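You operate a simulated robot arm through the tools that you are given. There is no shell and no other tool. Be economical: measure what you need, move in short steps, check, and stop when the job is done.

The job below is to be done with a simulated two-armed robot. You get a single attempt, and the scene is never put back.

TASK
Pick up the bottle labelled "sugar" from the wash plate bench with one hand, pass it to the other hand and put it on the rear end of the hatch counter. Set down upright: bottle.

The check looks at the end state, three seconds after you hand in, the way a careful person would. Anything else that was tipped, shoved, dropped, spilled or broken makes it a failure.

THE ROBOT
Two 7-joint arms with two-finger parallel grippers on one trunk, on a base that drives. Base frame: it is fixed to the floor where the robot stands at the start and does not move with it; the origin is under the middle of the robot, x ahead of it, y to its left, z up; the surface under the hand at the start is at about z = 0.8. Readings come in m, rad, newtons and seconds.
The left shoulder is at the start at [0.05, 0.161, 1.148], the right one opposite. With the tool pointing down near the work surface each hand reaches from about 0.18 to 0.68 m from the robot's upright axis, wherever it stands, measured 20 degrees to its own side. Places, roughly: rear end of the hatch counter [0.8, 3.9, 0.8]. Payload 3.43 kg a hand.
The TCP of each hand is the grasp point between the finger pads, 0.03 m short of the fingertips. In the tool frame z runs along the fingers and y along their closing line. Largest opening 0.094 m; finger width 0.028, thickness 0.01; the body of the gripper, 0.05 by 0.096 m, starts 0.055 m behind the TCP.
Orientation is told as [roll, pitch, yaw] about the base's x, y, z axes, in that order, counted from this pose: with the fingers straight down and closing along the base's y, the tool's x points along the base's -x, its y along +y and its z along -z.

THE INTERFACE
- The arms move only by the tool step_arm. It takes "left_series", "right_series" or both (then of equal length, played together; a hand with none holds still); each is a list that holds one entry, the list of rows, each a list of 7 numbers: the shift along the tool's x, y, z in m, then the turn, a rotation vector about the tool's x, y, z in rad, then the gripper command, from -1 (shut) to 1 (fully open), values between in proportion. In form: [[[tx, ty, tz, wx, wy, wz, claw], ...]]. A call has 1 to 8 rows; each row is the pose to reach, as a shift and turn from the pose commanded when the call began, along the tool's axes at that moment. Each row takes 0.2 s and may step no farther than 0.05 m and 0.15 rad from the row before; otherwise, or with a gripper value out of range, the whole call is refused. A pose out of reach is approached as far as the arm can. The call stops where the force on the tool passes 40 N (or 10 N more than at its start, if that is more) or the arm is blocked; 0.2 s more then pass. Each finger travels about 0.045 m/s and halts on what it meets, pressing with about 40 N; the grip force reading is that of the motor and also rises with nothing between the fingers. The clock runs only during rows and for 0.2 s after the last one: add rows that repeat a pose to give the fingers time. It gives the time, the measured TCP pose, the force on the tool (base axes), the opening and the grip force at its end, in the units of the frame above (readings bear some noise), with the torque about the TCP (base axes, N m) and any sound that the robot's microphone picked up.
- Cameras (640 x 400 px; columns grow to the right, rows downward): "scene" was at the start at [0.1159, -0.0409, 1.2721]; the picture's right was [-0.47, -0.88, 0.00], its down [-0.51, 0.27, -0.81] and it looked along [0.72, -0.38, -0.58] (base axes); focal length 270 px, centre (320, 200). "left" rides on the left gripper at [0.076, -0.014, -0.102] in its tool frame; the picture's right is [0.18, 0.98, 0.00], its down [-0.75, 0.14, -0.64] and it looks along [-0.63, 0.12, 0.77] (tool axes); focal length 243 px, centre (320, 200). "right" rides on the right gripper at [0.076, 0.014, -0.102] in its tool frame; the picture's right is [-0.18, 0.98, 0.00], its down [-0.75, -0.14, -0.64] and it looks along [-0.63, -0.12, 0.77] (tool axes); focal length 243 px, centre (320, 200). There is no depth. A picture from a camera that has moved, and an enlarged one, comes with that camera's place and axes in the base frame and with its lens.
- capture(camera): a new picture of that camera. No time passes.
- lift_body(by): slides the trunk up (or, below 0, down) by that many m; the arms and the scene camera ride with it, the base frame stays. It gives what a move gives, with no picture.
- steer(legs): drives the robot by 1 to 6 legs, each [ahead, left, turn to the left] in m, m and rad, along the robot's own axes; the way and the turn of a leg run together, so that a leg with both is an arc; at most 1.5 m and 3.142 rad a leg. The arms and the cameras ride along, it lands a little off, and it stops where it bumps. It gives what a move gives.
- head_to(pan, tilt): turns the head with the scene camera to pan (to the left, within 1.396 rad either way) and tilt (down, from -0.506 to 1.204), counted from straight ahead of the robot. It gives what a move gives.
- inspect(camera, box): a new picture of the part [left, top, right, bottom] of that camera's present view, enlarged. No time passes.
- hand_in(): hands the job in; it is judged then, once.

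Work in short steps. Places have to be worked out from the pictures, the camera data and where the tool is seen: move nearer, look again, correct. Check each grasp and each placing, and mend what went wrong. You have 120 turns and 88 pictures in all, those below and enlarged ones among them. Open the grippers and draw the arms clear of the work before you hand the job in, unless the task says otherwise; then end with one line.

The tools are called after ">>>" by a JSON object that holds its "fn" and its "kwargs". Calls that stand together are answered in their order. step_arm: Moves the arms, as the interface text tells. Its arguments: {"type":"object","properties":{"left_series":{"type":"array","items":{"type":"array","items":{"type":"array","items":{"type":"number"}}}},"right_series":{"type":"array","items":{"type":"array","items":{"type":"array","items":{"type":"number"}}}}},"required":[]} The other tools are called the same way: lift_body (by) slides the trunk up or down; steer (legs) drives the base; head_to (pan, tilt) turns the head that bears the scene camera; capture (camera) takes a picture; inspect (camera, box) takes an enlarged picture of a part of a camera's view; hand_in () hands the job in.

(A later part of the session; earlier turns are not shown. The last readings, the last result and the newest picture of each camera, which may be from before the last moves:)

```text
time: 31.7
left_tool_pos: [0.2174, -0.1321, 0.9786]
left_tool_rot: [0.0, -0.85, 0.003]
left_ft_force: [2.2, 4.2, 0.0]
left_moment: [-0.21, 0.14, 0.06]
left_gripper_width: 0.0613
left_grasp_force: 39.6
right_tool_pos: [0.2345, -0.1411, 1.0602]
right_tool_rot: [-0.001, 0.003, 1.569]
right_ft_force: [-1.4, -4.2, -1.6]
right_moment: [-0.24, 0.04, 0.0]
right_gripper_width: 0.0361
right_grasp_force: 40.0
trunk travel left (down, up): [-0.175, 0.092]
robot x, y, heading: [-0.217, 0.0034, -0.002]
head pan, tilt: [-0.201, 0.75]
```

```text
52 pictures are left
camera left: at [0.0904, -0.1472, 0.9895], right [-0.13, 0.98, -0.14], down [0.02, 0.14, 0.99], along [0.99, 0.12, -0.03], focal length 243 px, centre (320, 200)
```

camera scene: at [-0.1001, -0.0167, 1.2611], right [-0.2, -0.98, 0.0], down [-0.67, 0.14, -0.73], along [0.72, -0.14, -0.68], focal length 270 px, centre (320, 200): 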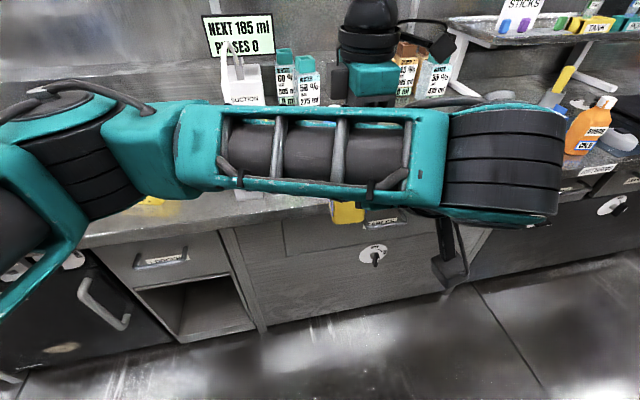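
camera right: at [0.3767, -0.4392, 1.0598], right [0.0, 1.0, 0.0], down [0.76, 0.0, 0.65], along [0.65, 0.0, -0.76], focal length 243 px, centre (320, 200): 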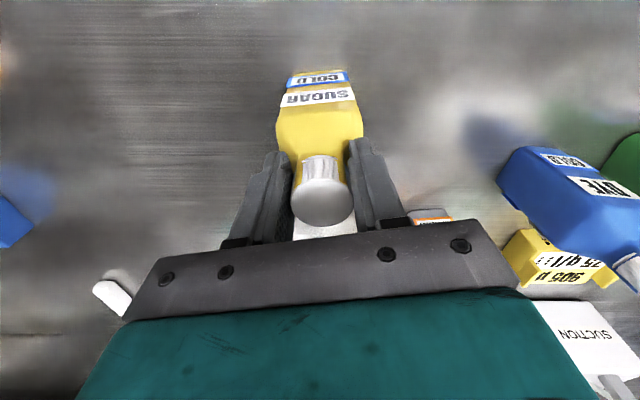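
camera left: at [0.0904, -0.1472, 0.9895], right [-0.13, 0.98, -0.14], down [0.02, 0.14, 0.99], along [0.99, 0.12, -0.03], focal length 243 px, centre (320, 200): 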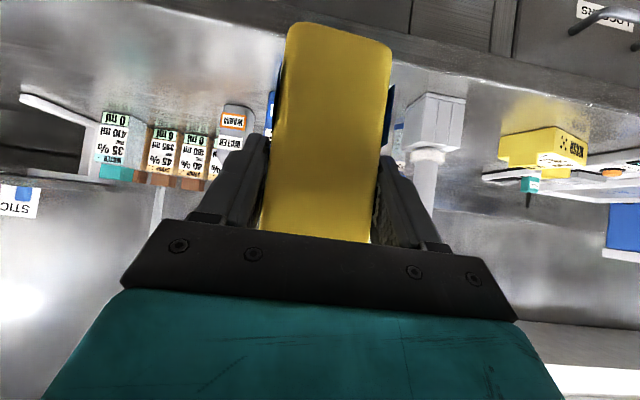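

Both hands hold it firmly (left 40 N at 0.061). I open the right hand partly and raise it off the cap.

>>> {"fn": "step_arm", "kwargs": {"right_series": [[[0, 0, 0, 0, 0, 0, 0.35], [0, 0, 0, 0, 0, 0, 0.35], [0, 0, 0, 0, 0, 0, 0.35], [0, 0, -0.02, 0, 0, 0, 0.35], [0, 0, -0.05, 0, 0, 0, 0.35], [0, 0, -0.09, 0, 0, 0, 0.35]]]}}

>>> {"fn": "capture", "kwargs": {"camera": "left"}}

>>> {"fn": "capture", "kwargs": {"camera": "right"}}

```text
time: 33.1
left_tool_pos: [0.2183, -0.1327, 0.9786]
left_tool_rot: [0.002, -0.849, 0.004]
left_ft_force: [-1.1, -0.9, -3.6]
left_moment: [0.0, 0.04, 0.02]
left_gripper_width: 0.0611
left_grasp_force: 39.6
right_tool_pos: [0.2338, -0.1385, 1.1322]
right_tool_rot: [0.001, 0.0, 1.568]
right_ft_force: [0.1, -0.4, -0.3]
right_moment: [0.01, -0.02, 0.01]
right_gripper_width: 0.0634
right_grasp_force: 0.0
right hand out of reach, approached as far as the arm can: row 6
trunk travel left (down, up): [-0.175, 0.092]
robot x, y, heading: [-0.2224, 0.002, -0.002]
head pan, tilt: [-0.201, 0.75]
```

```text
51 pictures are left
camera left: at [0.0908, -0.147, 0.9889], right [-0.13, 0.98, -0.14], down [0.02, 0.14, 0.99], along [0.99, 0.12, -0.03], focal length 243 px, centre (320, 200)
```

left: 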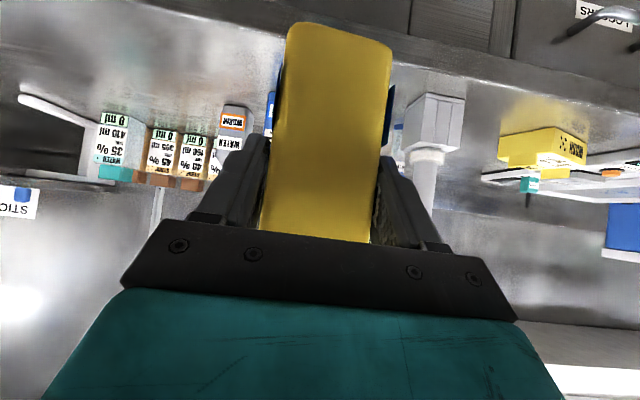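

```text
50 pictures are left
camera right: at [0.2195, -0.214, 1.2351], right [-0.98, 0.19, 0.0], down [0.14, 0.75, 0.64], along [0.12, 0.63, -0.77], focal length 243 px, centre (320, 200)
```

right: 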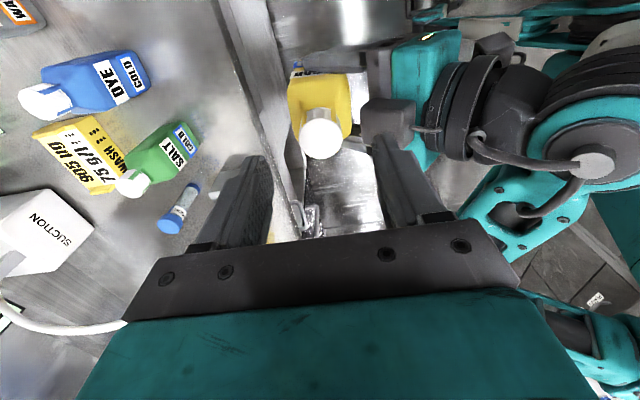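

Handover succeeded: left holds the bottle alone. I move the right hand sideways clear to its own side and turn it back.

>>> {"fn": "step_arm", "kwargs": {"right_series": [[[0.04, 0, 0.01, 0, 0, 0, 0.35], [0.08, 0, 0.02, 0, 0, 0.14, 0.35], [0.12, 0, 0.03, 0, 0, 0.28, 0.35], [0.16, 0.0, 0.04, 0, 0, 0.42, 0.35], [0.2, 0.01, 0.04, 0, 0, 0.56, 0.35], [0.24, 0.02, 0.04, 0, 0, 0.7, 0.35], [0.26, 0.03, 0.04, 0, 0, 0.84, 0.35], [0.26, 0.05, 0.04, 0, 0, 0.98, 0.35]]]}}

>>> {"fn": "capture", "kwargs": {"camera": "right"}}

>>> {"fn": "head_to", "kwargs": {"pan": 1.39, "tilt": 0.3}}

>>> {"fn": "capture", "kwargs": {"camera": "scene"}}

```text
time: 34.9
left_tool_pos: [0.2186, -0.1325, 0.9788]
left_tool_rot: [0.0, -0.851, 0.002]
left_ft_force: [-0.7, 0.3, -3.7]
left_moment: [0.03, 0.06, -0.02]
left_gripper_width: 0.0611
left_grasp_force: 39.7
right_tool_pos: [0.1826, -0.3997, 1.0926]
right_tool_rot: [0.001, 0.0, 0.587]
right_ft_force: [1.2, -0.4, -0.1]
right_moment: [0.01, 0.01, 0.04]
right_gripper_width: 0.0633
right_grasp_force: 0.1
trunk travel left (down, up): [-0.175, 0.092]
robot x, y, heading: [-0.2209, 0.0002, 0.006]
head pan, tilt: [-0.201, 0.75]
```

```text
49 pictures are left
camera right: at [0.111, -0.4287, 1.194], right [-0.39, 0.92, 0.0], down [0.71, 0.3, 0.64], along [0.59, 0.25, -0.77], focal length 243 px, centre (320, 200)
```

right: 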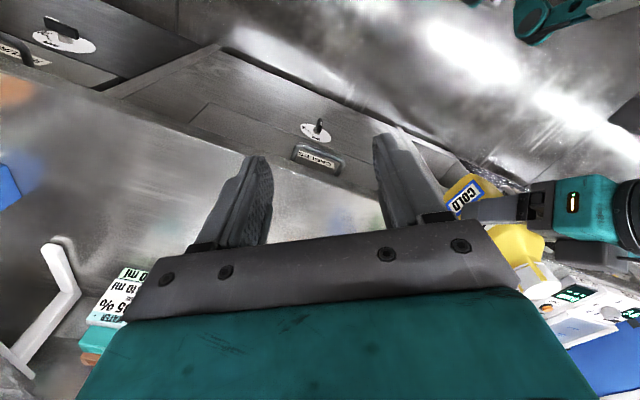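

```text
time: 36.6
left_tool_pos: [0.2179, -0.1339, 0.979]
left_tool_rot: [0.0, -0.85, 0.001]
left_ft_force: [-0.3, -0.5, -3.5]
left_moment: [-0.01, 0.05, -0.02]
left_gripper_width: 0.0609
left_grasp_force: 39.8
right_tool_pos: [0.1835, -0.4002, 1.0905]
right_tool_rot: [-0.001, -0.001, 0.589]
right_ft_force: [-0.8, -0.7, 0.1]
right_moment: [-0.02, 0.03, 0.0]
right_gripper_width: 0.0633
right_grasp_force: 0.0
trunk travel left (down, up): [-0.175, 0.092]
robot x, y, heading: [-0.2214, -0.0002, 0.006]
head pan, tilt: [1.389, 0.3]
```

```text
48 pictures are left
camera scene: at [-0.1645, 0.0919, 1.3015], right [0.98, -0.18, 0.0], down [-0.05, -0.29, -0.96], along [0.17, 0.94, -0.3], focal length 270 px, centre (320, 200)
```

scene: 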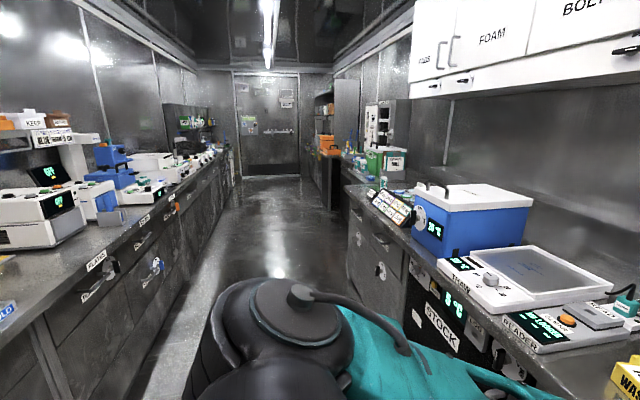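

The aisle is clear. I zoom on the far right side to find the hatch counter.

>>> {"fn": "inspect", "kwargs": {"camera": "scene", "box": [290, 60, 450, 240]}}

>>> {"fn": "inspect", "kwargs": {"camera": "left", "box": [160, 0, 480, 260]}}

```text
2.22 times, centred on (370, 150) of scene
camera zoom: at [-0.1645, 0.0919, 1.3015], right [0.98, -0.18, 0.0], down [-0.05, -0.29, -0.96], along [0.17, 0.94, -0.3], focal length 599 px, centre (209, 311)
```

zoom: 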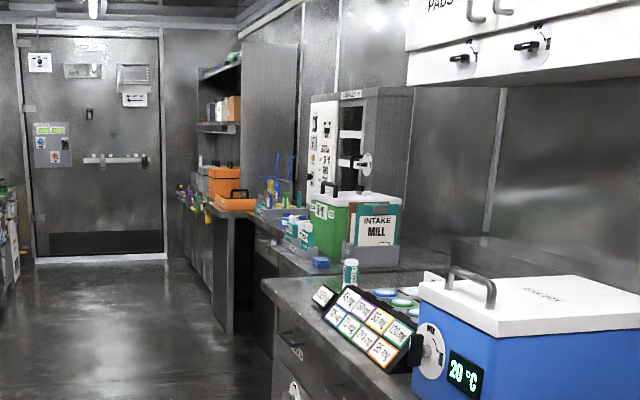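

```text
1.54 times, centred on (320, 130) of left
camera zoom: at [0.0901, -0.1474, 0.9895], right [-0.12, 0.98, -0.14], down [0.02, 0.14, 0.99], along [0.99, 0.12, -0.03], focal length 373 px, centre (320, 308)
```

zoom: 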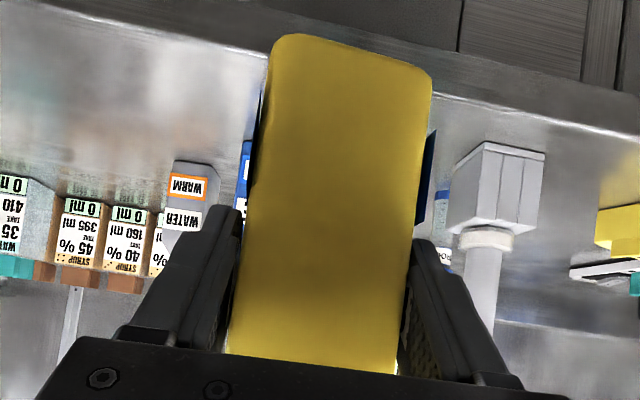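

The bottle is upright in the left hand. I strafe left along the aisle, a bit farther back from the bench edge.

>>> {"fn": "steer", "kwargs": {"legs": [[-0.06, 0.3, 0], [0, 1.2, 0]]}}

>>> {"fn": "capture", "kwargs": {"camera": "scene"}}

```text
time: 50.2
left_tool_pos: [0.1604, 1.359, 0.9787]
left_tool_rot: [0.001, -0.85, -0.006]
left_ft_force: [-0.1, 0.5, -3.6]
left_moment: [0.0, 0.02, 0.02]
left_gripper_width: 0.061
left_grasp_force: 40.6
right_tool_pos: [0.1238, 1.0922, 1.0918]
right_tool_rot: [0.0, 0.0, 0.581]
right_ft_force: [-0.7, -0.1, 0.6]
right_moment: [0.01, 0.01, 0.03]
right_gripper_width: 0.0636
right_grasp_force: 0.0
trunk travel left (down, up): [-0.175, 0.092]
robot x, y, heading: [-0.2758, 1.4926, -0.011]
head pan, tilt: [1.389, 0.3]
```

```text
45 pictures are left
camera scene: at [-0.2192, 1.5875, 1.3015], right [0.98, -0.19, 0.0], down [-0.06, -0.29, -0.96], along [0.18, 0.94, -0.3], focal length 270 px, centre (320, 200)
```

scene: 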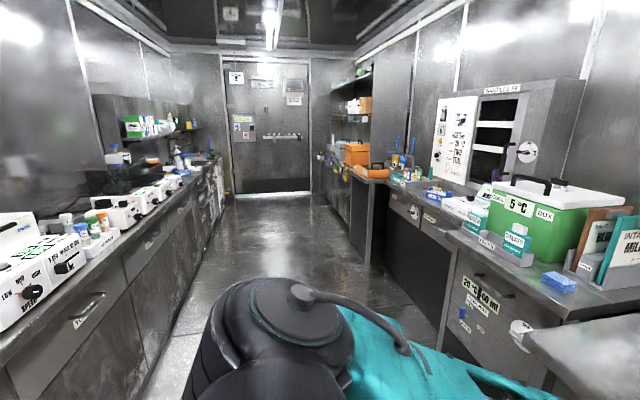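

The hatch counter lies ahead on the right. I strafe another 1.3 m and look.

>>> {"fn": "steer", "kwargs": {"legs": [[0, 1.3, 0.01]]}}

>>> {"fn": "head_to", "kwargs": {"pan": 0.8, "tilt": 0.4}}

>>> {"fn": "capture", "kwargs": {"camera": "scene"}}

>>> {"fn": "head_to", "kwargs": {"pan": -0.1, "tilt": 0.4}}

>>> {"fn": "capture", "kwargs": {"camera": "scene"}}

```text
time: 61.8
left_tool_pos: [0.164, 2.6674, 0.9792]
left_tool_rot: [0.001, -0.85, 0.008]
left_ft_force: [-0.4, -0.5, -3.1]
left_moment: [-0.03, 0.09, 0.01]
left_gripper_width: 0.0612
left_grasp_force: 40.3
right_tool_pos: [0.1314, 2.4011, 1.0917]
right_tool_rot: [0.001, -0.001, 0.597]
right_ft_force: [-0.3, 0.2, 0.5]
right_moment: [0.02, -0.01, -0.02]
right_gripper_width: 0.0635
right_grasp_force: 0.1
trunk travel left (down, up): [-0.175, 0.092]
robot x, y, heading: [-0.2733, 2.7957, 0.006]
head pan, tilt: [1.389, 0.3]
```

```text
time: 62.8
left_tool_pos: [0.1632, 2.6669, 0.9787]
left_tool_rot: [0.0, -0.847, 0.008]
left_ft_force: [-0.1, 0.0, -3.2]
left_moment: [-0.02, 0.09, -0.01]
left_gripper_width: 0.0612
left_grasp_force: 39.9
right_tool_pos: [0.1306, 2.4004, 1.0915]
right_tool_rot: [0.001, 0.002, 0.595]
right_ft_force: [-0.1, -1.0, 0.3]
right_moment: [0.0, -0.01, 0.01]
right_gripper_width: 0.0635
right_grasp_force: 0.0
trunk travel left (down, up): [-0.175, 0.092]
robot x, y, heading: [-0.2763, 2.8024, 0.009]
head pan, tilt: [0.799, 0.4]
```

```text
44 pictures are left
camera scene: at [-0.1718, 2.8653, 1.2922], right [0.72, -0.69, 0.0], down [-0.27, -0.28, -0.92], along [0.64, 0.67, -0.39], focal length 270 px, centre (320, 200)
```

scene: 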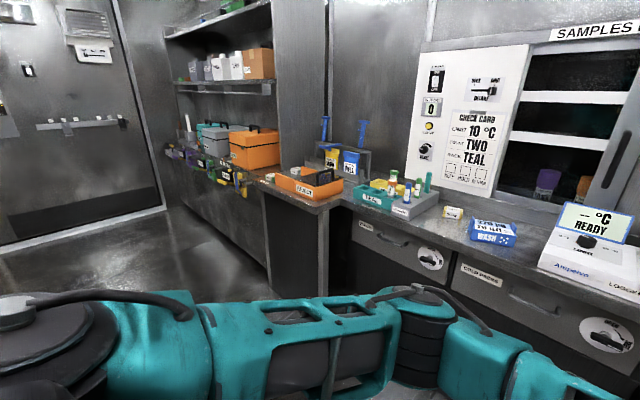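

```text
time: 64.0
left_tool_pos: [0.163, 2.6675, 0.9787]
left_tool_rot: [-0.001, -0.849, 0.01]
left_ft_force: [0.6, -0.9, -2.5]
left_moment: [-0.03, 0.04, -0.01]
left_gripper_width: 0.0611
left_grasp_force: 40.1
right_tool_pos: [0.1306, 2.4006, 1.0918]
right_tool_rot: [-0.001, 0.001, 0.597]
right_ft_force: [0.3, 0.5, -0.7]
right_moment: [-0.02, -0.01, 0.04]
right_gripper_width: 0.0638
right_grasp_force: 0.0
trunk travel left (down, up): [-0.175, 0.092]
robot x, y, heading: [-0.2732, 2.7951, 0.008]
head pan, tilt: [-0.099, 0.4]
```

```text
43 pictures are left
camera scene: at [-0.1436, 2.7899, 1.2922], right [-0.09, -1.0, 0.0], down [-0.39, 0.04, -0.92], along [0.92, -0.08, -0.39], focal length 270 px, centre (320, 200)
```

scene: 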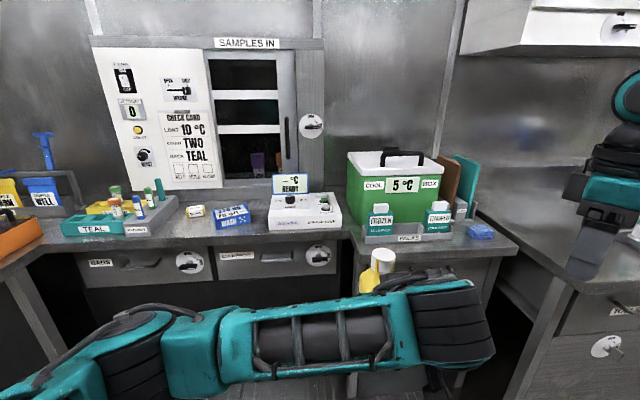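

The given place (0.8, 3.9) falls on the end section with the orange tray. I drive up in front of it and look from near.

>>> {"fn": "steer", "kwargs": {"legs": [[0, 1.1, 0]]}}

>>> {"fn": "head_to", "kwargs": {"pan": 0.0, "tilt": 0.35}}

>>> {"fn": "capture", "kwargs": {"camera": "scene"}}

>>> {"fn": "capture", "kwargs": {"camera": "right"}}

```text
time: 73.8
left_tool_pos: [0.1591, 3.7561, 0.9795]
left_tool_rot: [0.001, -0.849, 0.001]
left_ft_force: [-0.4, -0.3, -3.1]
left_moment: [0.0, 0.02, 0.0]
left_gripper_width: 0.0612
left_grasp_force: 40.0
right_tool_pos: [0.1236, 3.4895, 1.0912]
right_tool_rot: [0.0, 0.0, 0.589]
right_ft_force: [-0.1, -0.7, -0.3]
right_moment: [-0.02, 0.01, 0.01]
right_gripper_width: 0.0635
right_grasp_force: 0.0
trunk travel left (down, up): [-0.175, 0.092]
robot x, y, heading: [-0.2826, 3.8916, 0.002]
head pan, tilt: [-0.099, 0.4]
```

```text
time: 74.5
left_tool_pos: [0.1584, 3.7559, 0.9786]
left_tool_rot: [0.0, -0.848, 0.001]
left_ft_force: [0.6, -0.7, -3.0]
left_moment: [-0.01, 0.1, -0.03]
left_gripper_width: 0.0612
left_grasp_force: 40.1
right_tool_pos: [0.1232, 3.4905, 1.0914]
right_tool_rot: [-0.001, 0.001, 0.587]
right_ft_force: [0.4, 0.2, -0.3]
right_moment: [-0.01, -0.01, 0.02]
right_gripper_width: 0.0636
right_grasp_force: 0.0
trunk travel left (down, up): [-0.175, 0.092]
robot x, y, heading: [-0.2781, 3.8901, 0.003]
head pan, tilt: [0.0, 0.351]
```

```text
42 pictures are left
camera scene: at [-0.1471, 3.8894, 1.2967], right [0.0, -1.0, 0.0], down [-0.34, 0.0, -0.94], along [0.94, 0.0, -0.34], focal length 270 px, centre (320, 200)
```

scene: 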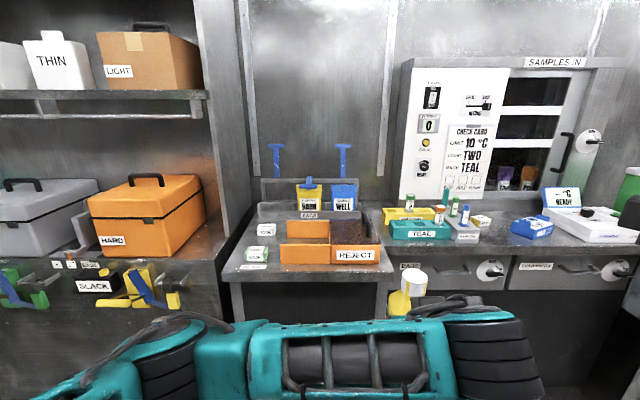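

```text
41 pictures are left
camera right: at [0.0526, 3.4605, 1.1939], right [-0.39, 0.92, 0.0], down [0.71, 0.3, 0.64], along [0.59, 0.25, -0.77], focal length 243 px, centre (320, 200)
```

right: 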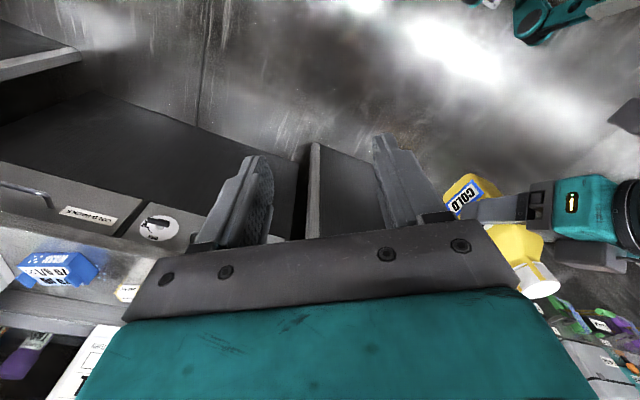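

The rear-end section carries a reject tray and small items. I zoom to find free surface.

>>> {"fn": "inspect", "kwargs": {"camera": "scene", "box": [210, 140, 500, 310]}}

```text
2.21 times, centred on (355, 225) of scene
camera zoom: at [-0.1471, 3.8894, 1.2967], right [0.0, -1.0, 0.0], down [-0.34, 0.0, -0.94], along [0.94, 0.0, -0.34], focal length 595 px, centre (243, 145)
```

zoom: 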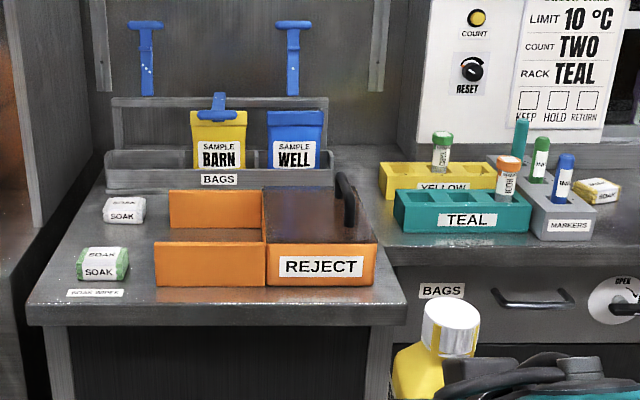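

The free spots look narrow, so I need a more overhead view: raise the trunk and drive 0.25 m closer, then look down.

>>> {"fn": "lift_body", "kwargs": {"by": 0.09}}

>>> {"fn": "steer", "kwargs": {"legs": [[0.27, 0.0, 0]]}}

>>> {"fn": "head_to", "kwargs": {"pan": 0.0, "tilt": 0.7}}

>>> {"fn": "capture", "kwargs": {"camera": "scene"}}

```text
time: 75.8
left_tool_pos: [0.1593, 3.7569, 1.0685]
left_tool_rot: [0.0, -0.849, 0.002]
left_ft_force: [-0.1, -0.2, -3.8]
left_moment: [0.0, 0.04, 0.02]
left_gripper_width: 0.0611
left_grasp_force: 39.8
right_tool_pos: [0.1237, 3.4894, 1.1817]
right_tool_rot: [0.001, 0.0, 0.588]
right_ft_force: [-0.2, 0.7, 0.5]
right_moment: [-0.01, -0.04, 0.01]
right_gripper_width: 0.0633
right_grasp_force: 0.0
trunk travel left (down, up): [-0.265, 0.002]
robot x, y, heading: [-0.2778, 3.888, 0.004]
head pan, tilt: [0.0, 0.351]
```

```text
time: 77.7
left_tool_pos: [0.429, 3.754, 1.0704]
left_tool_rot: [0.001, -0.847, -0.003]
left_ft_force: [0.5, -0.4, -3.2]
left_moment: [-0.01, 0.05, 0.0]
left_gripper_width: 0.0611
left_grasp_force: 39.4
right_tool_pos: [0.394, 3.4889, 1.1816]
right_tool_rot: [0.001, 0.001, 0.584]
right_ft_force: [-0.6, 0.2, 0.6]
right_moment: [-0.01, 0.01, 0.01]
right_gripper_width: 0.0635
right_grasp_force: 0.1
trunk travel left (down, up): [-0.265, 0.002]
robot x, y, heading: [-0.0081, 3.8894, -0.006]
head pan, tilt: [0.0, 0.351]
```

```text
time: 78.5
left_tool_pos: [0.4296, 3.7548, 1.0697]
left_tool_rot: [0.0, -0.848, -0.001]
left_ft_force: [-0.1, -0.1, -2.3]
left_moment: [-0.01, 0.06, -0.02]
left_gripper_width: 0.0611
left_grasp_force: 40.1
right_tool_pos: [0.3936, 3.4865, 1.1812]
right_tool_rot: [0.0, 0.0, 0.587]
right_ft_force: [-0.2, 0.0, -1.2]
right_moment: [0.0, 0.01, 0.01]
right_gripper_width: 0.0632
right_grasp_force: 0.1
trunk travel left (down, up): [-0.265, 0.002]
robot x, y, heading: [-0.0076, 3.8866, -0.003]
head pan, tilt: [0.0, 0.7]
```

```text
39 pictures are left
camera scene: at [0.1164, 3.8887, 1.3554], right [0.0, -1.0, 0.0], down [-0.64, 0.0, -0.77], along [0.77, 0.0, -0.64], focal length 270 px, centre (320, 200)
```

scene: 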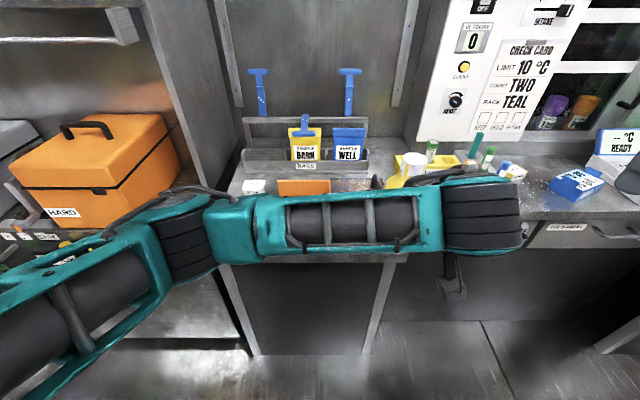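

The left arm blocks the view. I strafe 0.42 m left so the right-hand camera and head see the counter unobstructed.

>>> {"fn": "steer", "kwargs": {"legs": [[0, 0.42, 0]]}}

>>> {"fn": "head_to", "kwargs": {"pan": -0.6, "tilt": 0.6}}

>>> {"fn": "capture", "kwargs": {"camera": "right"}}

>>> {"fn": "capture", "kwargs": {"camera": "scene"}}

```text
time: 82.7
left_tool_pos: [0.4299, 4.1713, 1.0693]
left_tool_rot: [0.0, -0.849, -0.003]
left_ft_force: [0.0, 0.0, -3.4]
left_moment: [0.0, 0.07, 0.02]
left_gripper_width: 0.0612
left_grasp_force: 40.2
right_tool_pos: [0.3933, 3.9059, 1.1818]
right_tool_rot: [0.001, -0.001, 0.581]
right_ft_force: [0.0, 0.7, -0.2]
right_moment: [0.01, 0.0, 0.01]
right_gripper_width: 0.0634
right_grasp_force: 0.1
trunk travel left (down, up): [-0.265, 0.002]
robot x, y, heading: [-0.0081, 4.3091, -0.011]
head pan, tilt: [0.0, 0.7]
```

```text
time: 83.7
left_tool_pos: [0.4304, 4.1717, 1.0686]
left_tool_rot: [0.001, -0.848, -0.005]
left_ft_force: [-0.3, 0.2, -3.6]
left_moment: [-0.02, 0.07, 0.0]
left_gripper_width: 0.0611
left_grasp_force: 40.2
right_tool_pos: [0.3943, 3.9042, 1.1815]
right_tool_rot: [-0.001, 0.001, 0.581]
right_ft_force: [0.5, 0.5, 0.5]
right_moment: [0.01, -0.01, 0.02]
right_gripper_width: 0.0635
right_grasp_force: 0.1
trunk travel left (down, up): [-0.265, 0.002]
robot x, y, heading: [-0.0117, 4.3056, -0.004]
head pan, tilt: [-0.6, 0.6]
```

```text
38 pictures are left
camera right: at [0.323, 3.8764, 1.284], right [-0.39, 0.92, 0.0], down [0.71, 0.3, 0.64], along [0.59, 0.25, -0.77], focal length 243 px, centre (320, 200)
```

right: 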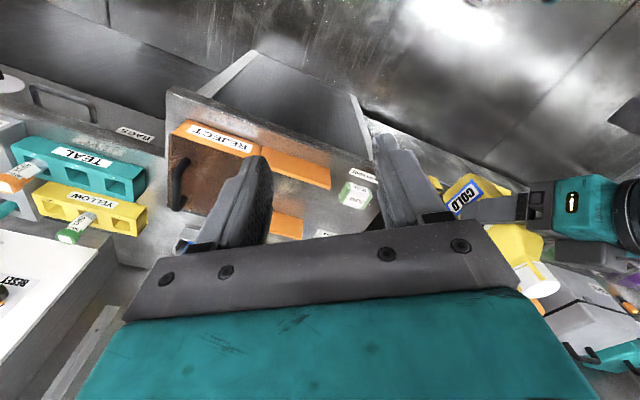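

```text
37 pictures are left
camera scene: at [0.106, 4.257, 1.3639], right [-0.57, -0.82, 0.0], down [-0.46, 0.32, -0.82], along [0.68, -0.47, -0.57], focal length 270 px, centre (320, 200)
```

scene: 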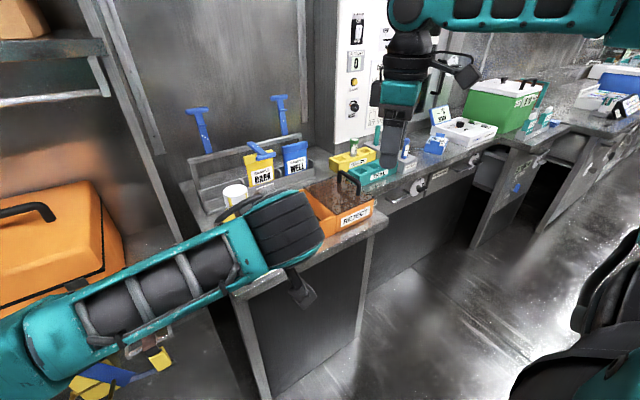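

I enlarge the overhead view of the end section.

>>> {"fn": "inspect", "kwargs": {"camera": "right", "box": [100, 70, 400, 260]}}

```text
2.11 times, centred on (250, 165) of right
camera zoom: at [0.323, 3.8764, 1.284], right [-0.39, 0.92, 0.0], down [0.71, 0.3, 0.64], along [0.59, 0.25, -0.77], focal length 511 px, centre (467, 274)
```

zoom: 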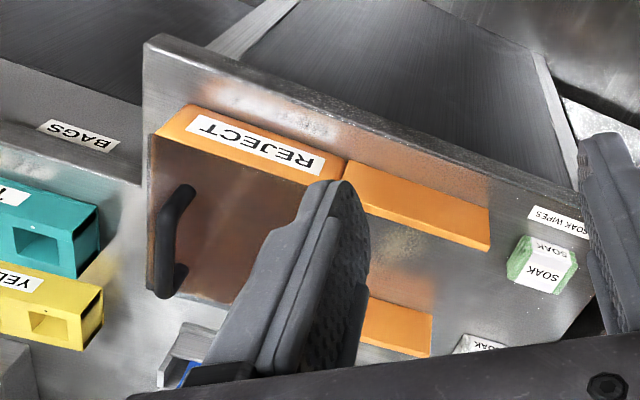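

The overhead view shows a free patch between the two SOAK items, around x 0.67–0.81, y 4.03–4.19. I return to y≈3.89 and straighten the left arm (move the hand to its own side) so the forearm stays off the cabinet.

>>> {"fn": "steer", "kwargs": {"legs": [[-0.1, -0.42, 0.004]]}}

>>> {"fn": "step_arm", "kwargs": {"left_series": [[[0, 0.04, 0, 0, 0, 0, -1], [0, 0.08, 0, 0, 0, 0, -1], [0, 0.12, 0, 0, 0, 0, -1], [0, 0.16, 0, 0, 0, 0, -1], [0, 0.2, 0, 0, 0, 0, -1], [0, 0.24, 0, 0, 0, 0, -1], [0, 0.28, 0, 0, 0, 0, -1], [0, 0.32, 0, 0, 0, 0, -1]]]}}

>>> {"fn": "head_to", "kwargs": {"pan": 0.5, "tilt": 0.6}}

>>> {"fn": "capture", "kwargs": {"camera": "scene"}}

```text
time: 87.9
left_tool_pos: [0.327, 3.7538, 1.0694]
left_tool_rot: [0.002, -0.849, -0.008]
left_ft_force: [-0.2, 0.6, -2.7]
left_moment: [0.01, 0.04, 0.0]
left_gripper_width: 0.061
left_grasp_force: 39.8
right_tool_pos: [0.2892, 3.4882, 1.1822]
right_tool_rot: [0.001, -0.001, 0.577]
right_ft_force: [0.9, 0.3, 0.3]
right_moment: [-0.03, -0.01, -0.03]
right_gripper_width: 0.0636
right_grasp_force: 0.1
trunk travel left (down, up): [-0.265, 0.002]
robot x, y, heading: [-0.1126, 3.8932, -0.009]
head pan, tilt: [-0.6, 0.6]
```

```text
time: 89.7
left_tool_pos: [0.33, 4.0743, 1.0701]
left_tool_rot: [0.001, -0.85, -0.01]
left_ft_force: [0.0, 0.3, -3.5]
left_moment: [-0.04, 0.04, 0.0]
left_gripper_width: 0.0614
left_grasp_force: 39.8
right_tool_pos: [0.2886, 3.4872, 1.1817]
right_tool_rot: [-0.001, 0.002, 0.58]
right_ft_force: [0.8, 0.7, -0.1]
right_moment: [-0.03, -0.01, 0.02]
right_gripper_width: 0.0634
right_grasp_force: 0.0
trunk travel left (down, up): [-0.265, 0.002]
robot x, y, heading: [-0.1074, 3.8947, -0.008]
head pan, tilt: [-0.6, 0.6]
```

```text
time: 91.1
left_tool_pos: [0.3303, 4.0737, 1.0692]
left_tool_rot: [0.001, -0.849, -0.008]
left_ft_force: [0.2, -0.2, -3.2]
left_moment: [-0.02, 0.07, -0.03]
left_gripper_width: 0.0613
left_grasp_force: 39.9
right_tool_pos: [0.2905, 3.4865, 1.1816]
right_tool_rot: [0.001, 0.0, 0.578]
right_ft_force: [-0.5, -0.3, 0.6]
right_moment: [0.01, -0.01, 0.0]
right_gripper_width: 0.0633
right_grasp_force: 0.0
trunk travel left (down, up): [-0.265, 0.002]
robot x, y, heading: [-0.1079, 3.8911, -0.007]
head pan, tilt: [0.499, 0.6]
```

```text
35 pictures are left
camera scene: at [0.0075, 3.9322, 1.364], right [0.47, -0.88, 0.0], down [-0.5, -0.27, -0.82], along [0.73, 0.39, -0.57], focal length 270 px, centre (320, 200)
```

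scene: 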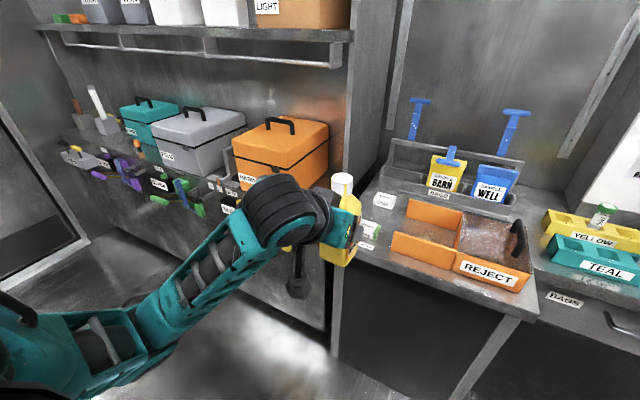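

The patch right of the cabinet is visible. I stretch the arm forward 0.12 m and in 0.05 m to see how the wrist lies before entering over the counter.

>>> {"fn": "step_arm", "kwargs": {"left_series": [[[-0.02, -0.02, 0.022, 0, 0, 0, -1], [-0.04, -0.035, 0.045, 0, 0, 0, -1], [-0.06, -0.05, 0.067, 0, 0, 0, -1], [-0.079, -0.05, 0.09, 0, 0, 0, -1], [-0.079, -0.05, 0.09, 0, 0, 0, -1]]]}}

>>> {"fn": "capture", "kwargs": {"camera": "scene"}}

```text
time: 92.3
left_tool_pos: [0.4491, 4.0241, 1.0689]
left_tool_rot: [-0.001, -0.85, -0.008]
left_ft_force: [0.4, -0.3, -3.3]
left_moment: [-0.01, 0.06, 0.04]
left_gripper_width: 0.0611
left_grasp_force: 40.5
right_tool_pos: [0.2897, 3.4859, 1.182]
right_tool_rot: [0.0, -0.002, 0.579]
right_ft_force: [0.1, -0.7, 0.8]
right_moment: [-0.03, 0.01, -0.03]
right_gripper_width: 0.0635
right_grasp_force: 0.0
trunk travel left (down, up): [-0.265, 0.002]
robot x, y, heading: [-0.1139, 3.8929, -0.013]
head pan, tilt: [0.499, 0.6]
```

```text
34 pictures are left
camera scene: at [0.0073, 3.9323, 1.364], right [0.47, -0.88, 0.0], down [-0.5, -0.27, -0.83], along [0.73, 0.39, -0.56], focal length 270 px, centre (320, 200)
```

scene: 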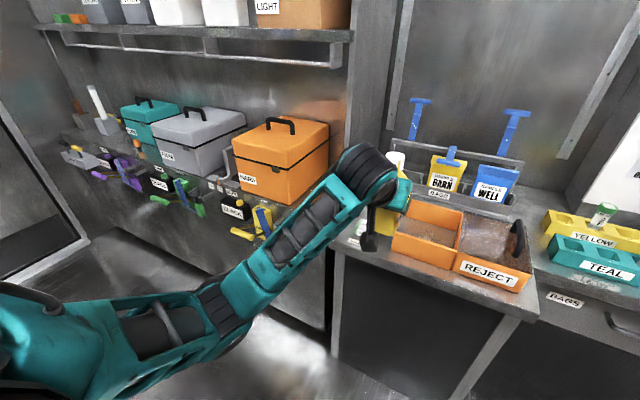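

Now the arm is straight and the wrist sits directly behind the hand. I drive forward 0.275 and left 0.06 so the bottle hovers above the free patch.

>>> {"fn": "steer", "kwargs": {"legs": [[0.0, 0.065, 0.01], [0.27, 0, 0]]}}

>>> {"fn": "capture", "kwargs": {"camera": "scene"}}

>>> {"fn": "capture", "kwargs": {"camera": "left"}}

```text
time: 95.0
left_tool_pos: [0.7172, 4.0929, 1.0688]
left_tool_rot: [-0.001, -0.848, 0.003]
left_ft_force: [0.1, -0.3, -3.1]
left_moment: [-0.02, 0.06, -0.04]
left_gripper_width: 0.0611
left_grasp_force: 39.8
right_tool_pos: [0.5627, 3.5552, 1.1815]
right_tool_rot: [0.0, 0.001, 0.588]
right_ft_force: [-0.6, 1.2, 0.1]
right_moment: [-0.01, -0.05, -0.02]
right_gripper_width: 0.0635
right_grasp_force: 0.0
trunk travel left (down, up): [-0.265, 0.002]
robot x, y, heading: [0.1594, 3.9587, 0.001]
head pan, tilt: [0.499, 0.6]
```

```text
33 pictures are left
camera scene: at [0.2768, 3.9989, 1.3639], right [0.48, -0.88, 0.0], down [-0.5, -0.27, -0.82], along [0.72, 0.4, -0.57], focal length 270 px, centre (320, 200)
```

scene: 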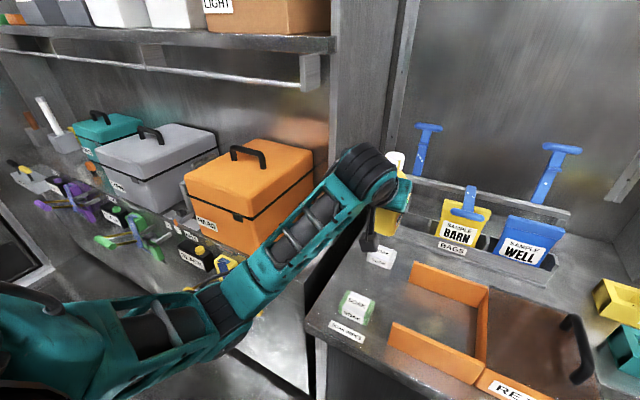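

```text
32 pictures are left
camera left: at [0.5899, 4.0794, 1.0795], right [-0.12, 0.98, -0.14], down [0.02, 0.14, 0.99], along [0.99, 0.12, -0.03], focal length 243 px, centre (320, 200)
```

left: 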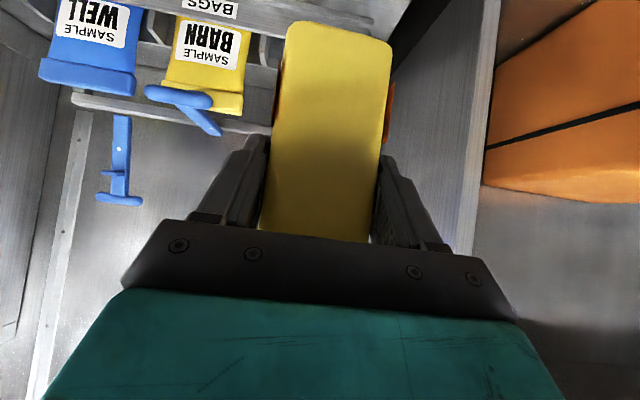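

Clear view of the target. I enlarge it to fix the positions of the SOAK items and tray walls.

>>> {"fn": "inspect", "kwargs": {"camera": "scene", "box": [300, 130, 520, 390]}}

```text
1.54 times, centred on (410, 260) of scene
camera zoom: at [0.2768, 3.9989, 1.3639], right [0.48, -0.88, 0.0], down [-0.5, -0.27, -0.82], along [0.72, 0.4, -0.57], focal length 415 px, centre (182, 108)
```

zoom: 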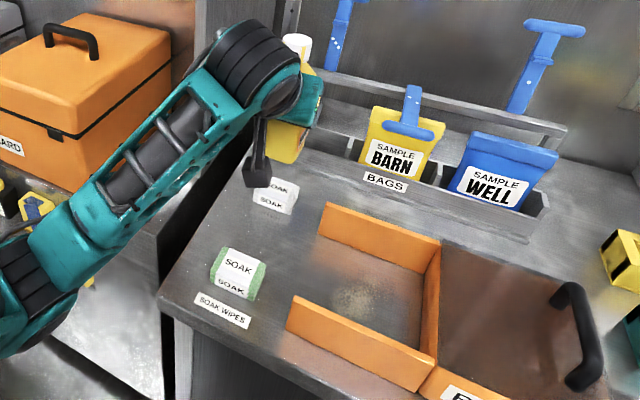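

Free patch is x 0.665–0.79, y 4.02–4.19; bottle centre should be x≈0.727, y≈4.09, so TCP x≈0.7115. I lower the trunk 0.09 and shift the hand back 6 mm.

>>> {"fn": "step_arm", "kwargs": {"left_series": [[[0.004, -0.003, -0.0045, 0, 0, 0, -1]]]}}

>>> {"fn": "lift_body", "kwargs": {"by": -0.09}}

>>> {"fn": "capture", "kwargs": {"camera": "scene"}}

>>> {"fn": "capture", "kwargs": {"camera": "left"}}

```text
time: 95.4
left_tool_pos: [0.7112, 4.0899, 1.0684]
left_tool_rot: [0.001, -0.847, 0.001]
left_ft_force: [0.5, -0.1, -3.3]
left_moment: [0.02, 0.05, 0.01]
left_gripper_width: 0.0612
left_grasp_force: 40.6
right_tool_pos: [0.5622, 3.557, 1.1808]
right_tool_rot: [0.0, 0.001, 0.589]
right_ft_force: [0.2, 0.7, 0.3]
right_moment: [0.0, 0.0, 0.03]
right_gripper_width: 0.0634
right_grasp_force: 0.0
trunk travel left (down, up): [-0.265, 0.002]
robot x, y, heading: [0.1615, 3.9568, -0.003]
head pan, tilt: [0.499, 0.6]
```

```text
time: 96.7
left_tool_pos: [0.7107, 4.0906, 0.9785]
left_tool_rot: [-0.001, -0.849, 0.002]
left_ft_force: [0.1, -0.6, -4.0]
left_moment: [0.0, 0.06, 0.0]
left_gripper_width: 0.0611
left_grasp_force: 40.3
right_tool_pos: [0.5619, 3.5577, 1.0911]
right_tool_rot: [0.0, 0.0, 0.589]
right_ft_force: [0.3, -0.1, -0.7]
right_moment: [0.0, -0.03, 0.01]
right_gripper_width: 0.0633
right_grasp_force: 0.2
trunk travel left (down, up): [-0.175, 0.092]
robot x, y, heading: [0.161, 3.9548, 0.002]
head pan, tilt: [0.499, 0.6]
```

```text
30 pictures are left
camera scene: at [0.2759, 3.9989, 1.274], right [0.48, -0.88, 0.0], down [-0.5, -0.27, -0.82], along [0.72, 0.4, -0.57], focal length 270 px, centre (320, 200)
```

scene: 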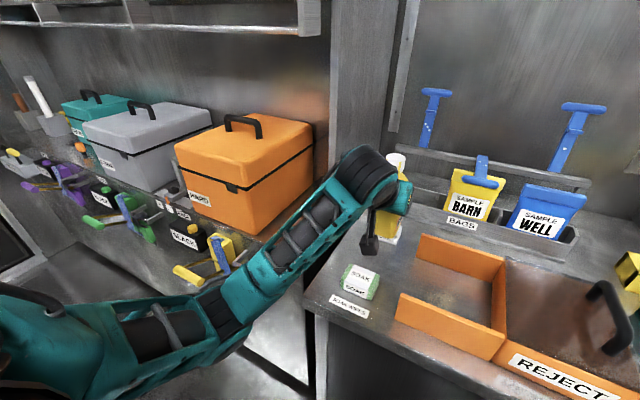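

```text
29 pictures are left
camera left: at [0.5833, 4.0767, 0.9898], right [-0.12, 0.98, -0.14], down [0.02, 0.14, 0.99], along [0.99, 0.12, -0.03], focal length 243 px, centre (320, 200)
```

left: 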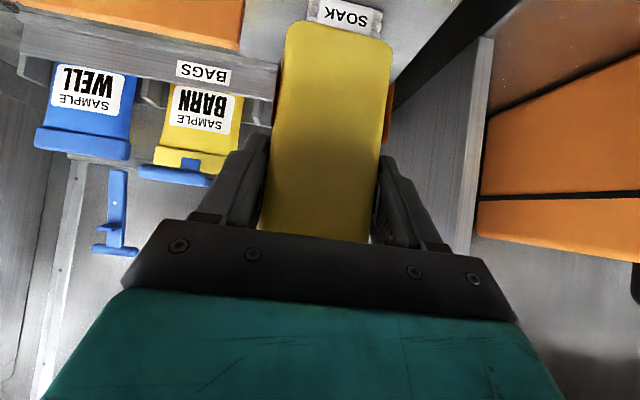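

Everything lines up with the white SOAK behind the bottle. I descend 5.5 cm and check clearances.

>>> {"fn": "step_arm", "kwargs": {"left_series": [[[0.0105, 0, 0.0092, 0, 0, 0, -1], [0.021, 0, 0.0185, 0, 0, 0, -1], [0.031, 0, 0.0277, 0, 0, 0, -1], [0.0413, 0, 0.0363, 0, 0, 0, -1]]]}}

>>> {"fn": "inspect", "kwargs": {"camera": "scene", "box": [320, 130, 500, 350]}}

>>> {"fn": "capture", "kwargs": {"camera": "left"}}

```text
time: 97.7
left_tool_pos: [0.711, 4.0909, 0.9238]
left_tool_rot: [0.002, -0.848, 0.002]
left_ft_force: [0.4, -0.2, -4.1]
left_moment: [0.01, 0.07, 0.02]
left_gripper_width: 0.061
left_grasp_force: 39.4
right_tool_pos: [0.563, 3.557, 1.0914]
right_tool_rot: [0.001, 0.001, 0.588]
right_ft_force: [0.2, 0.4, -0.1]
right_moment: [0.0, -0.02, 0.02]
right_gripper_width: 0.0637
right_grasp_force: 0.1
trunk travel left (down, up): [-0.175, 0.092]
robot x, y, heading: [0.1622, 3.9539, 0.003]
head pan, tilt: [0.499, 0.6]
```

```text
1.82 times, centred on (410, 240) of scene
camera zoom: at [0.2761, 3.9989, 1.274], right [0.48, -0.88, 0.0], down [-0.5, -0.27, -0.82], along [0.72, 0.4, -0.57], focal length 490 px, centre (156, 127)
```

zoom: 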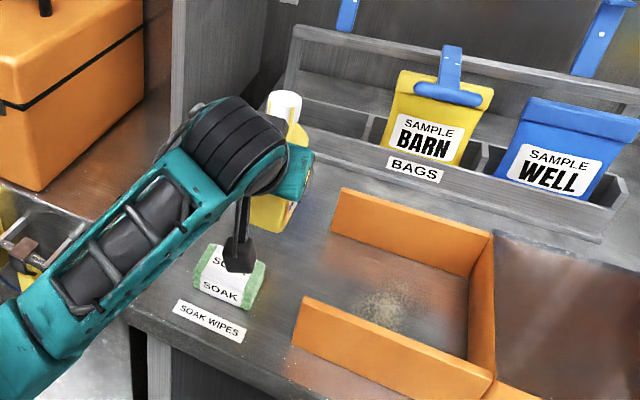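

```text
27 pictures are left
camera left: at [0.5831, 4.0769, 0.9344], right [-0.12, 0.98, -0.14], down [0.02, 0.14, 0.99], along [0.99, 0.12, -0.03], focal length 243 px, centre (320, 200)
```

left: 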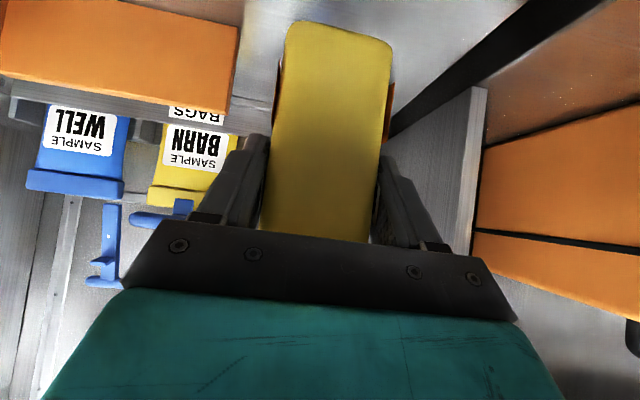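

Camera and fingers clear the green SOAK. I descend another 3.8 cm, then feel for the surface.

>>> {"fn": "step_arm", "kwargs": {"left_series": [[[0.0075, 0, 0.0066, 0, 0, 0, -1], [0.015, 0, 0.0132, 0, 0, 0, -1], [0.0225, 0, 0.0198, 0, 0, 0, -1], [0.0285, 0, 0.025, 0, 0, 0, -1], [0.0285, 0, 0.025, 0, 0, 0, -1]]]}}

>>> {"fn": "capture", "kwargs": {"camera": "left"}}

>>> {"fn": "inspect", "kwargs": {"camera": "scene", "box": [320, 130, 500, 350]}}

```text
time: 98.9
left_tool_pos: [0.7097, 4.0908, 0.8872]
left_tool_rot: [0.0, -0.849, 0.001]
left_ft_force: [-1.1, 0.5, -3.0]
left_moment: [0.0, 0.08, -0.02]
left_gripper_width: 0.0609
left_grasp_force: 40.2
right_tool_pos: [0.5617, 3.556, 1.0915]
right_tool_rot: [0.001, -0.002, 0.589]
right_ft_force: [0.3, 0.6, 0.7]
right_moment: [0.01, 0.03, 0.02]
right_gripper_width: 0.0637
right_grasp_force: 0.0
trunk travel left (down, up): [-0.175, 0.092]
robot x, y, heading: [0.1587, 3.9575, -0.002]
head pan, tilt: [0.499, 0.6]
```

```text
26 pictures are left
camera left: at [0.5835, 4.0766, 0.8969], right [-0.12, 0.98, -0.14], down [0.02, 0.14, 0.99], along [0.99, 0.12, -0.03], focal length 243 px, centre (320, 200)
```

left: 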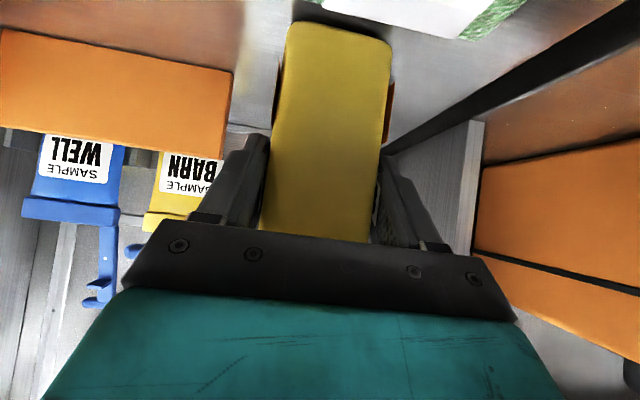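

```text
1.82 times, centred on (410, 240) of scene
camera zoom: at [0.2761, 3.9989, 1.274], right [0.48, -0.88, 0.0], down [-0.5, -0.27, -0.82], along [0.72, 0.4, -0.57], focal length 490 px, centre (156, 127)
```

zoom: 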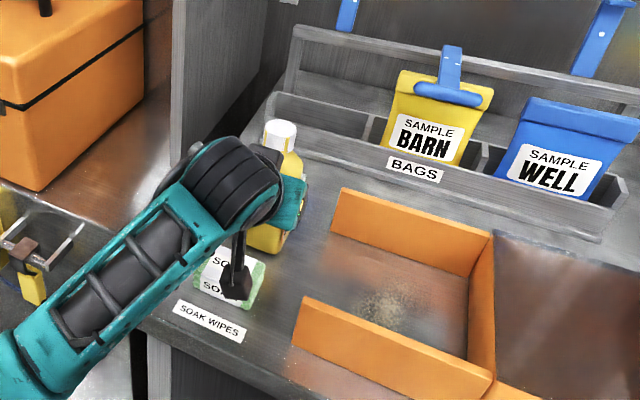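

No contact yet. I lower 8 mm more.

>>> {"fn": "step_arm", "kwargs": {"left_series": [[[0.003, 0, 0.0026, 0, 0, 0, -1], [0.006, 0, 0.0053, 0, 0, 0, -1], [0.006, 0, 0.0053, 0, 0, 0, -1]]]}}

```text
time: 99.7
left_tool_pos: [0.7112, 4.0903, 0.88]
left_tool_rot: [0.0, -0.855, 0.001]
left_ft_force: [-0.1, -0.1, 4.7]
left_moment: [0.2, -0.2, 0.01]
left_gripper_width: 0.0611
left_grasp_force: 40.6
right_tool_pos: [0.5617, 3.5566, 1.0923]
right_tool_rot: [-0.001, 0.0, 0.589]
right_ft_force: [-0.5, 1.0, 0.1]
right_moment: [-0.01, 0.0, -0.01]
right_gripper_width: 0.0633
right_grasp_force: 0.1
trunk travel left (down, up): [-0.175, 0.092]
robot x, y, heading: [0.1611, 3.9541, -0.001]
head pan, tilt: [0.499, 0.6]
```

Contact: the upward force rose by 8 N. I press 2 mm more to seat the base.

>>> {"fn": "step_arm", "kwargs": {"left_series": [[[0.0015, 0, 0.0013, 0, 0, 0, -1], [0.0015, 0, 0.0013, 0, 0, 0, -1]]]}}

>>> {"fn": "inspect", "kwargs": {"camera": "scene", "box": [340, 160, 460, 290]}}

```text
time: 100.3
left_tool_pos: [0.7103, 4.091, 0.8791]
left_tool_rot: [0.0, -0.857, 0.001]
left_ft_force: [0.5, -0.7, 17.0]
left_moment: [0.44, 0.09, -0.02]
left_gripper_width: 0.0613
left_grasp_force: 39.9
right_tool_pos: [0.5607, 3.5566, 1.0931]
right_tool_rot: [-0.001, -0.002, 0.588]
right_ft_force: [-0.6, -0.2, 0.1]
right_moment: [-0.01, -0.01, -0.01]
right_gripper_width: 0.0635
right_grasp_force: 0.0
trunk travel left (down, up): [-0.175, 0.092]
robot x, y, heading: [0.1584, 3.9537, 0.003]
head pan, tilt: [0.499, 0.6]
```

```text
3.08 times, centred on (400, 225) of scene
camera zoom: at [0.2743, 3.9984, 1.2744], right [0.48, -0.88, 0.0], down [-0.49, -0.27, -0.83], along [0.73, 0.4, -0.56], focal length 830 px, centre (74, 123)
```

zoom: 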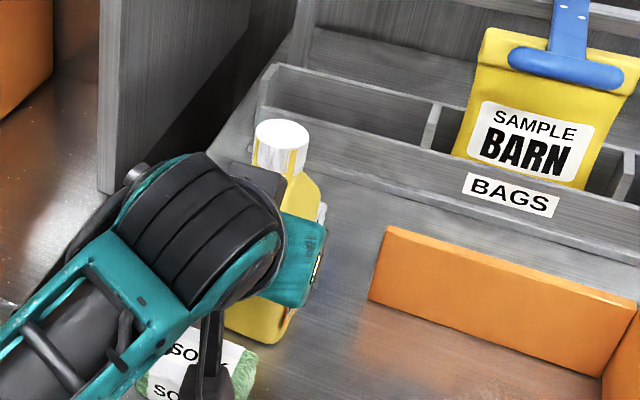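

The bottle is seated (17 N). I ease up 1 mm and open the hand.

>>> {"fn": "step_arm", "kwargs": {"left_series": [[[-0.0008, 0, -0.0007, 0, 0, 0, -1], [-0.0008, 0, -0.0007, 0, 0, 0, 0.4], [-0.0008, 0, -0.0007, 0, 0, 0, 0.9], [-0.0008, 0, -0.0007, 0, 0, 0, 0.9], [-0.0008, 0, -0.0007, 0, 0, 0, 0.9]]]}}

>>> {"fn": "inspect", "kwargs": {"camera": "scene", "box": [340, 160, 460, 290]}}

>>> {"fn": "capture", "kwargs": {"camera": "left"}}

```text
time: 101.5
left_tool_pos: [0.7095, 4.0907, 0.8769]
left_tool_rot: [0.0, -0.848, 0.001]
left_ft_force: [-0.5, 0.1, 0.5]
left_moment: [0.01, 0.02, 0.01]
left_gripper_width: 0.0894
left_grasp_force: 0.1
right_tool_pos: [0.5614, 3.5563, 1.0915]
right_tool_rot: [0.001, 0.001, 0.587]
right_ft_force: [0.4, -0.5, -0.2]
right_moment: [-0.01, -0.02, 0.01]
right_gripper_width: 0.0633
right_grasp_force: 0.1
trunk travel left (down, up): [-0.175, 0.092]
robot x, y, heading: [0.155, 3.9548, -0.002]
head pan, tilt: [0.499, 0.6]
```

```text
3.08 times, centred on (400, 225) of scene
camera zoom: at [0.2758, 3.9988, 1.274], right [0.48, -0.88, 0.0], down [-0.5, -0.27, -0.83], along [0.72, 0.4, -0.56], focal length 830 px, centre (74, 123)
```

zoom: 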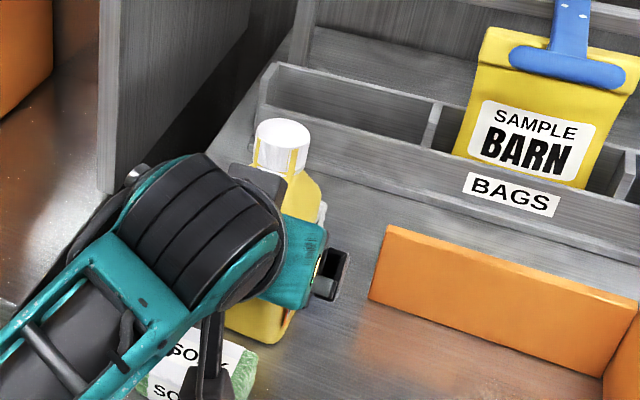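

```text
22 pictures are left
camera left: at [0.583, 4.0764, 0.8881], right [-0.12, 0.98, -0.14], down [0.02, 0.14, 0.99], along [0.99, 0.12, -0.03], focal length 243 px, centre (320, 200)
```

left: 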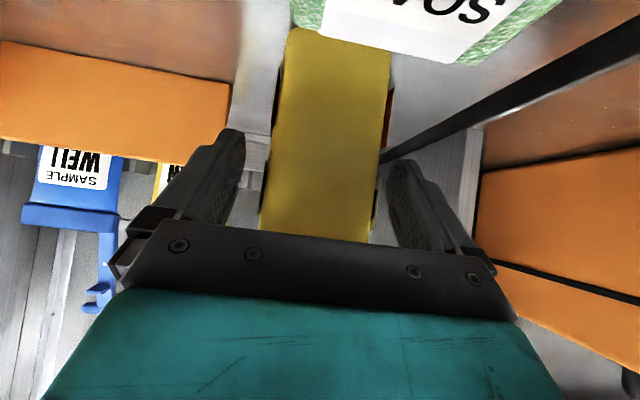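

Released and standing. I withdraw straight back along the tool axis (back and up).

>>> {"fn": "step_arm", "kwargs": {"left_series": [[[0, 0, -0.02, 0, 0, 0, 0.9], [0, 0, -0.05, 0, 0, 0, 0.9], [0, 0, -0.085, 0, 0, 0, 0.9], [0, 0, -0.12, 0, 0, 0, 0.9], [0, 0, -0.15, 0, 0, 0, 0.9]]]}}

>>> {"fn": "capture", "kwargs": {"camera": "left"}}

```text
time: 102.7
left_tool_pos: [0.5974, 4.0882, 0.9769]
left_tool_rot: [0.001, -0.848, -0.001]
left_ft_force: [0.1, 0.3, 0.7]
left_moment: [-0.03, -0.02, 0.04]
left_gripper_width: 0.0893
left_grasp_force: 0.0
right_tool_pos: [0.5616, 3.5559, 1.0923]
right_tool_rot: [0.001, 0.002, 0.587]
right_ft_force: [0.6, 0.5, 0.2]
right_moment: [-0.01, 0.01, 0.01]
right_gripper_width: 0.0636
right_grasp_force: 0.0
trunk travel left (down, up): [-0.175, 0.092]
robot x, y, heading: [0.1608, 3.9557, -0.001]
head pan, tilt: [0.499, 0.6]
```

```text
21 pictures are left
camera left: at [0.4702, 4.0761, 0.9876], right [-0.12, 0.98, -0.14], down [0.02, 0.14, 0.99], along [0.99, 0.12, -0.03], focal length 243 px, centre (320, 200)
```

left: 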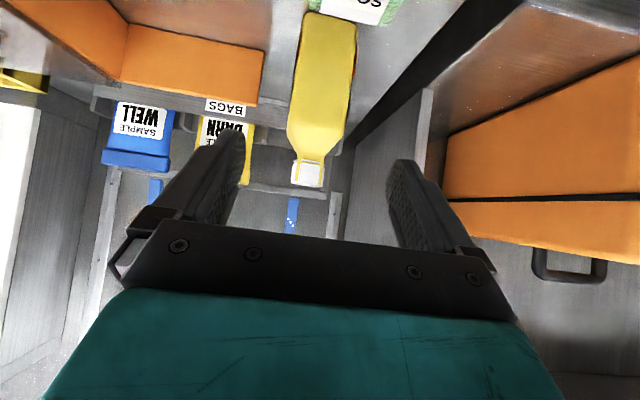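

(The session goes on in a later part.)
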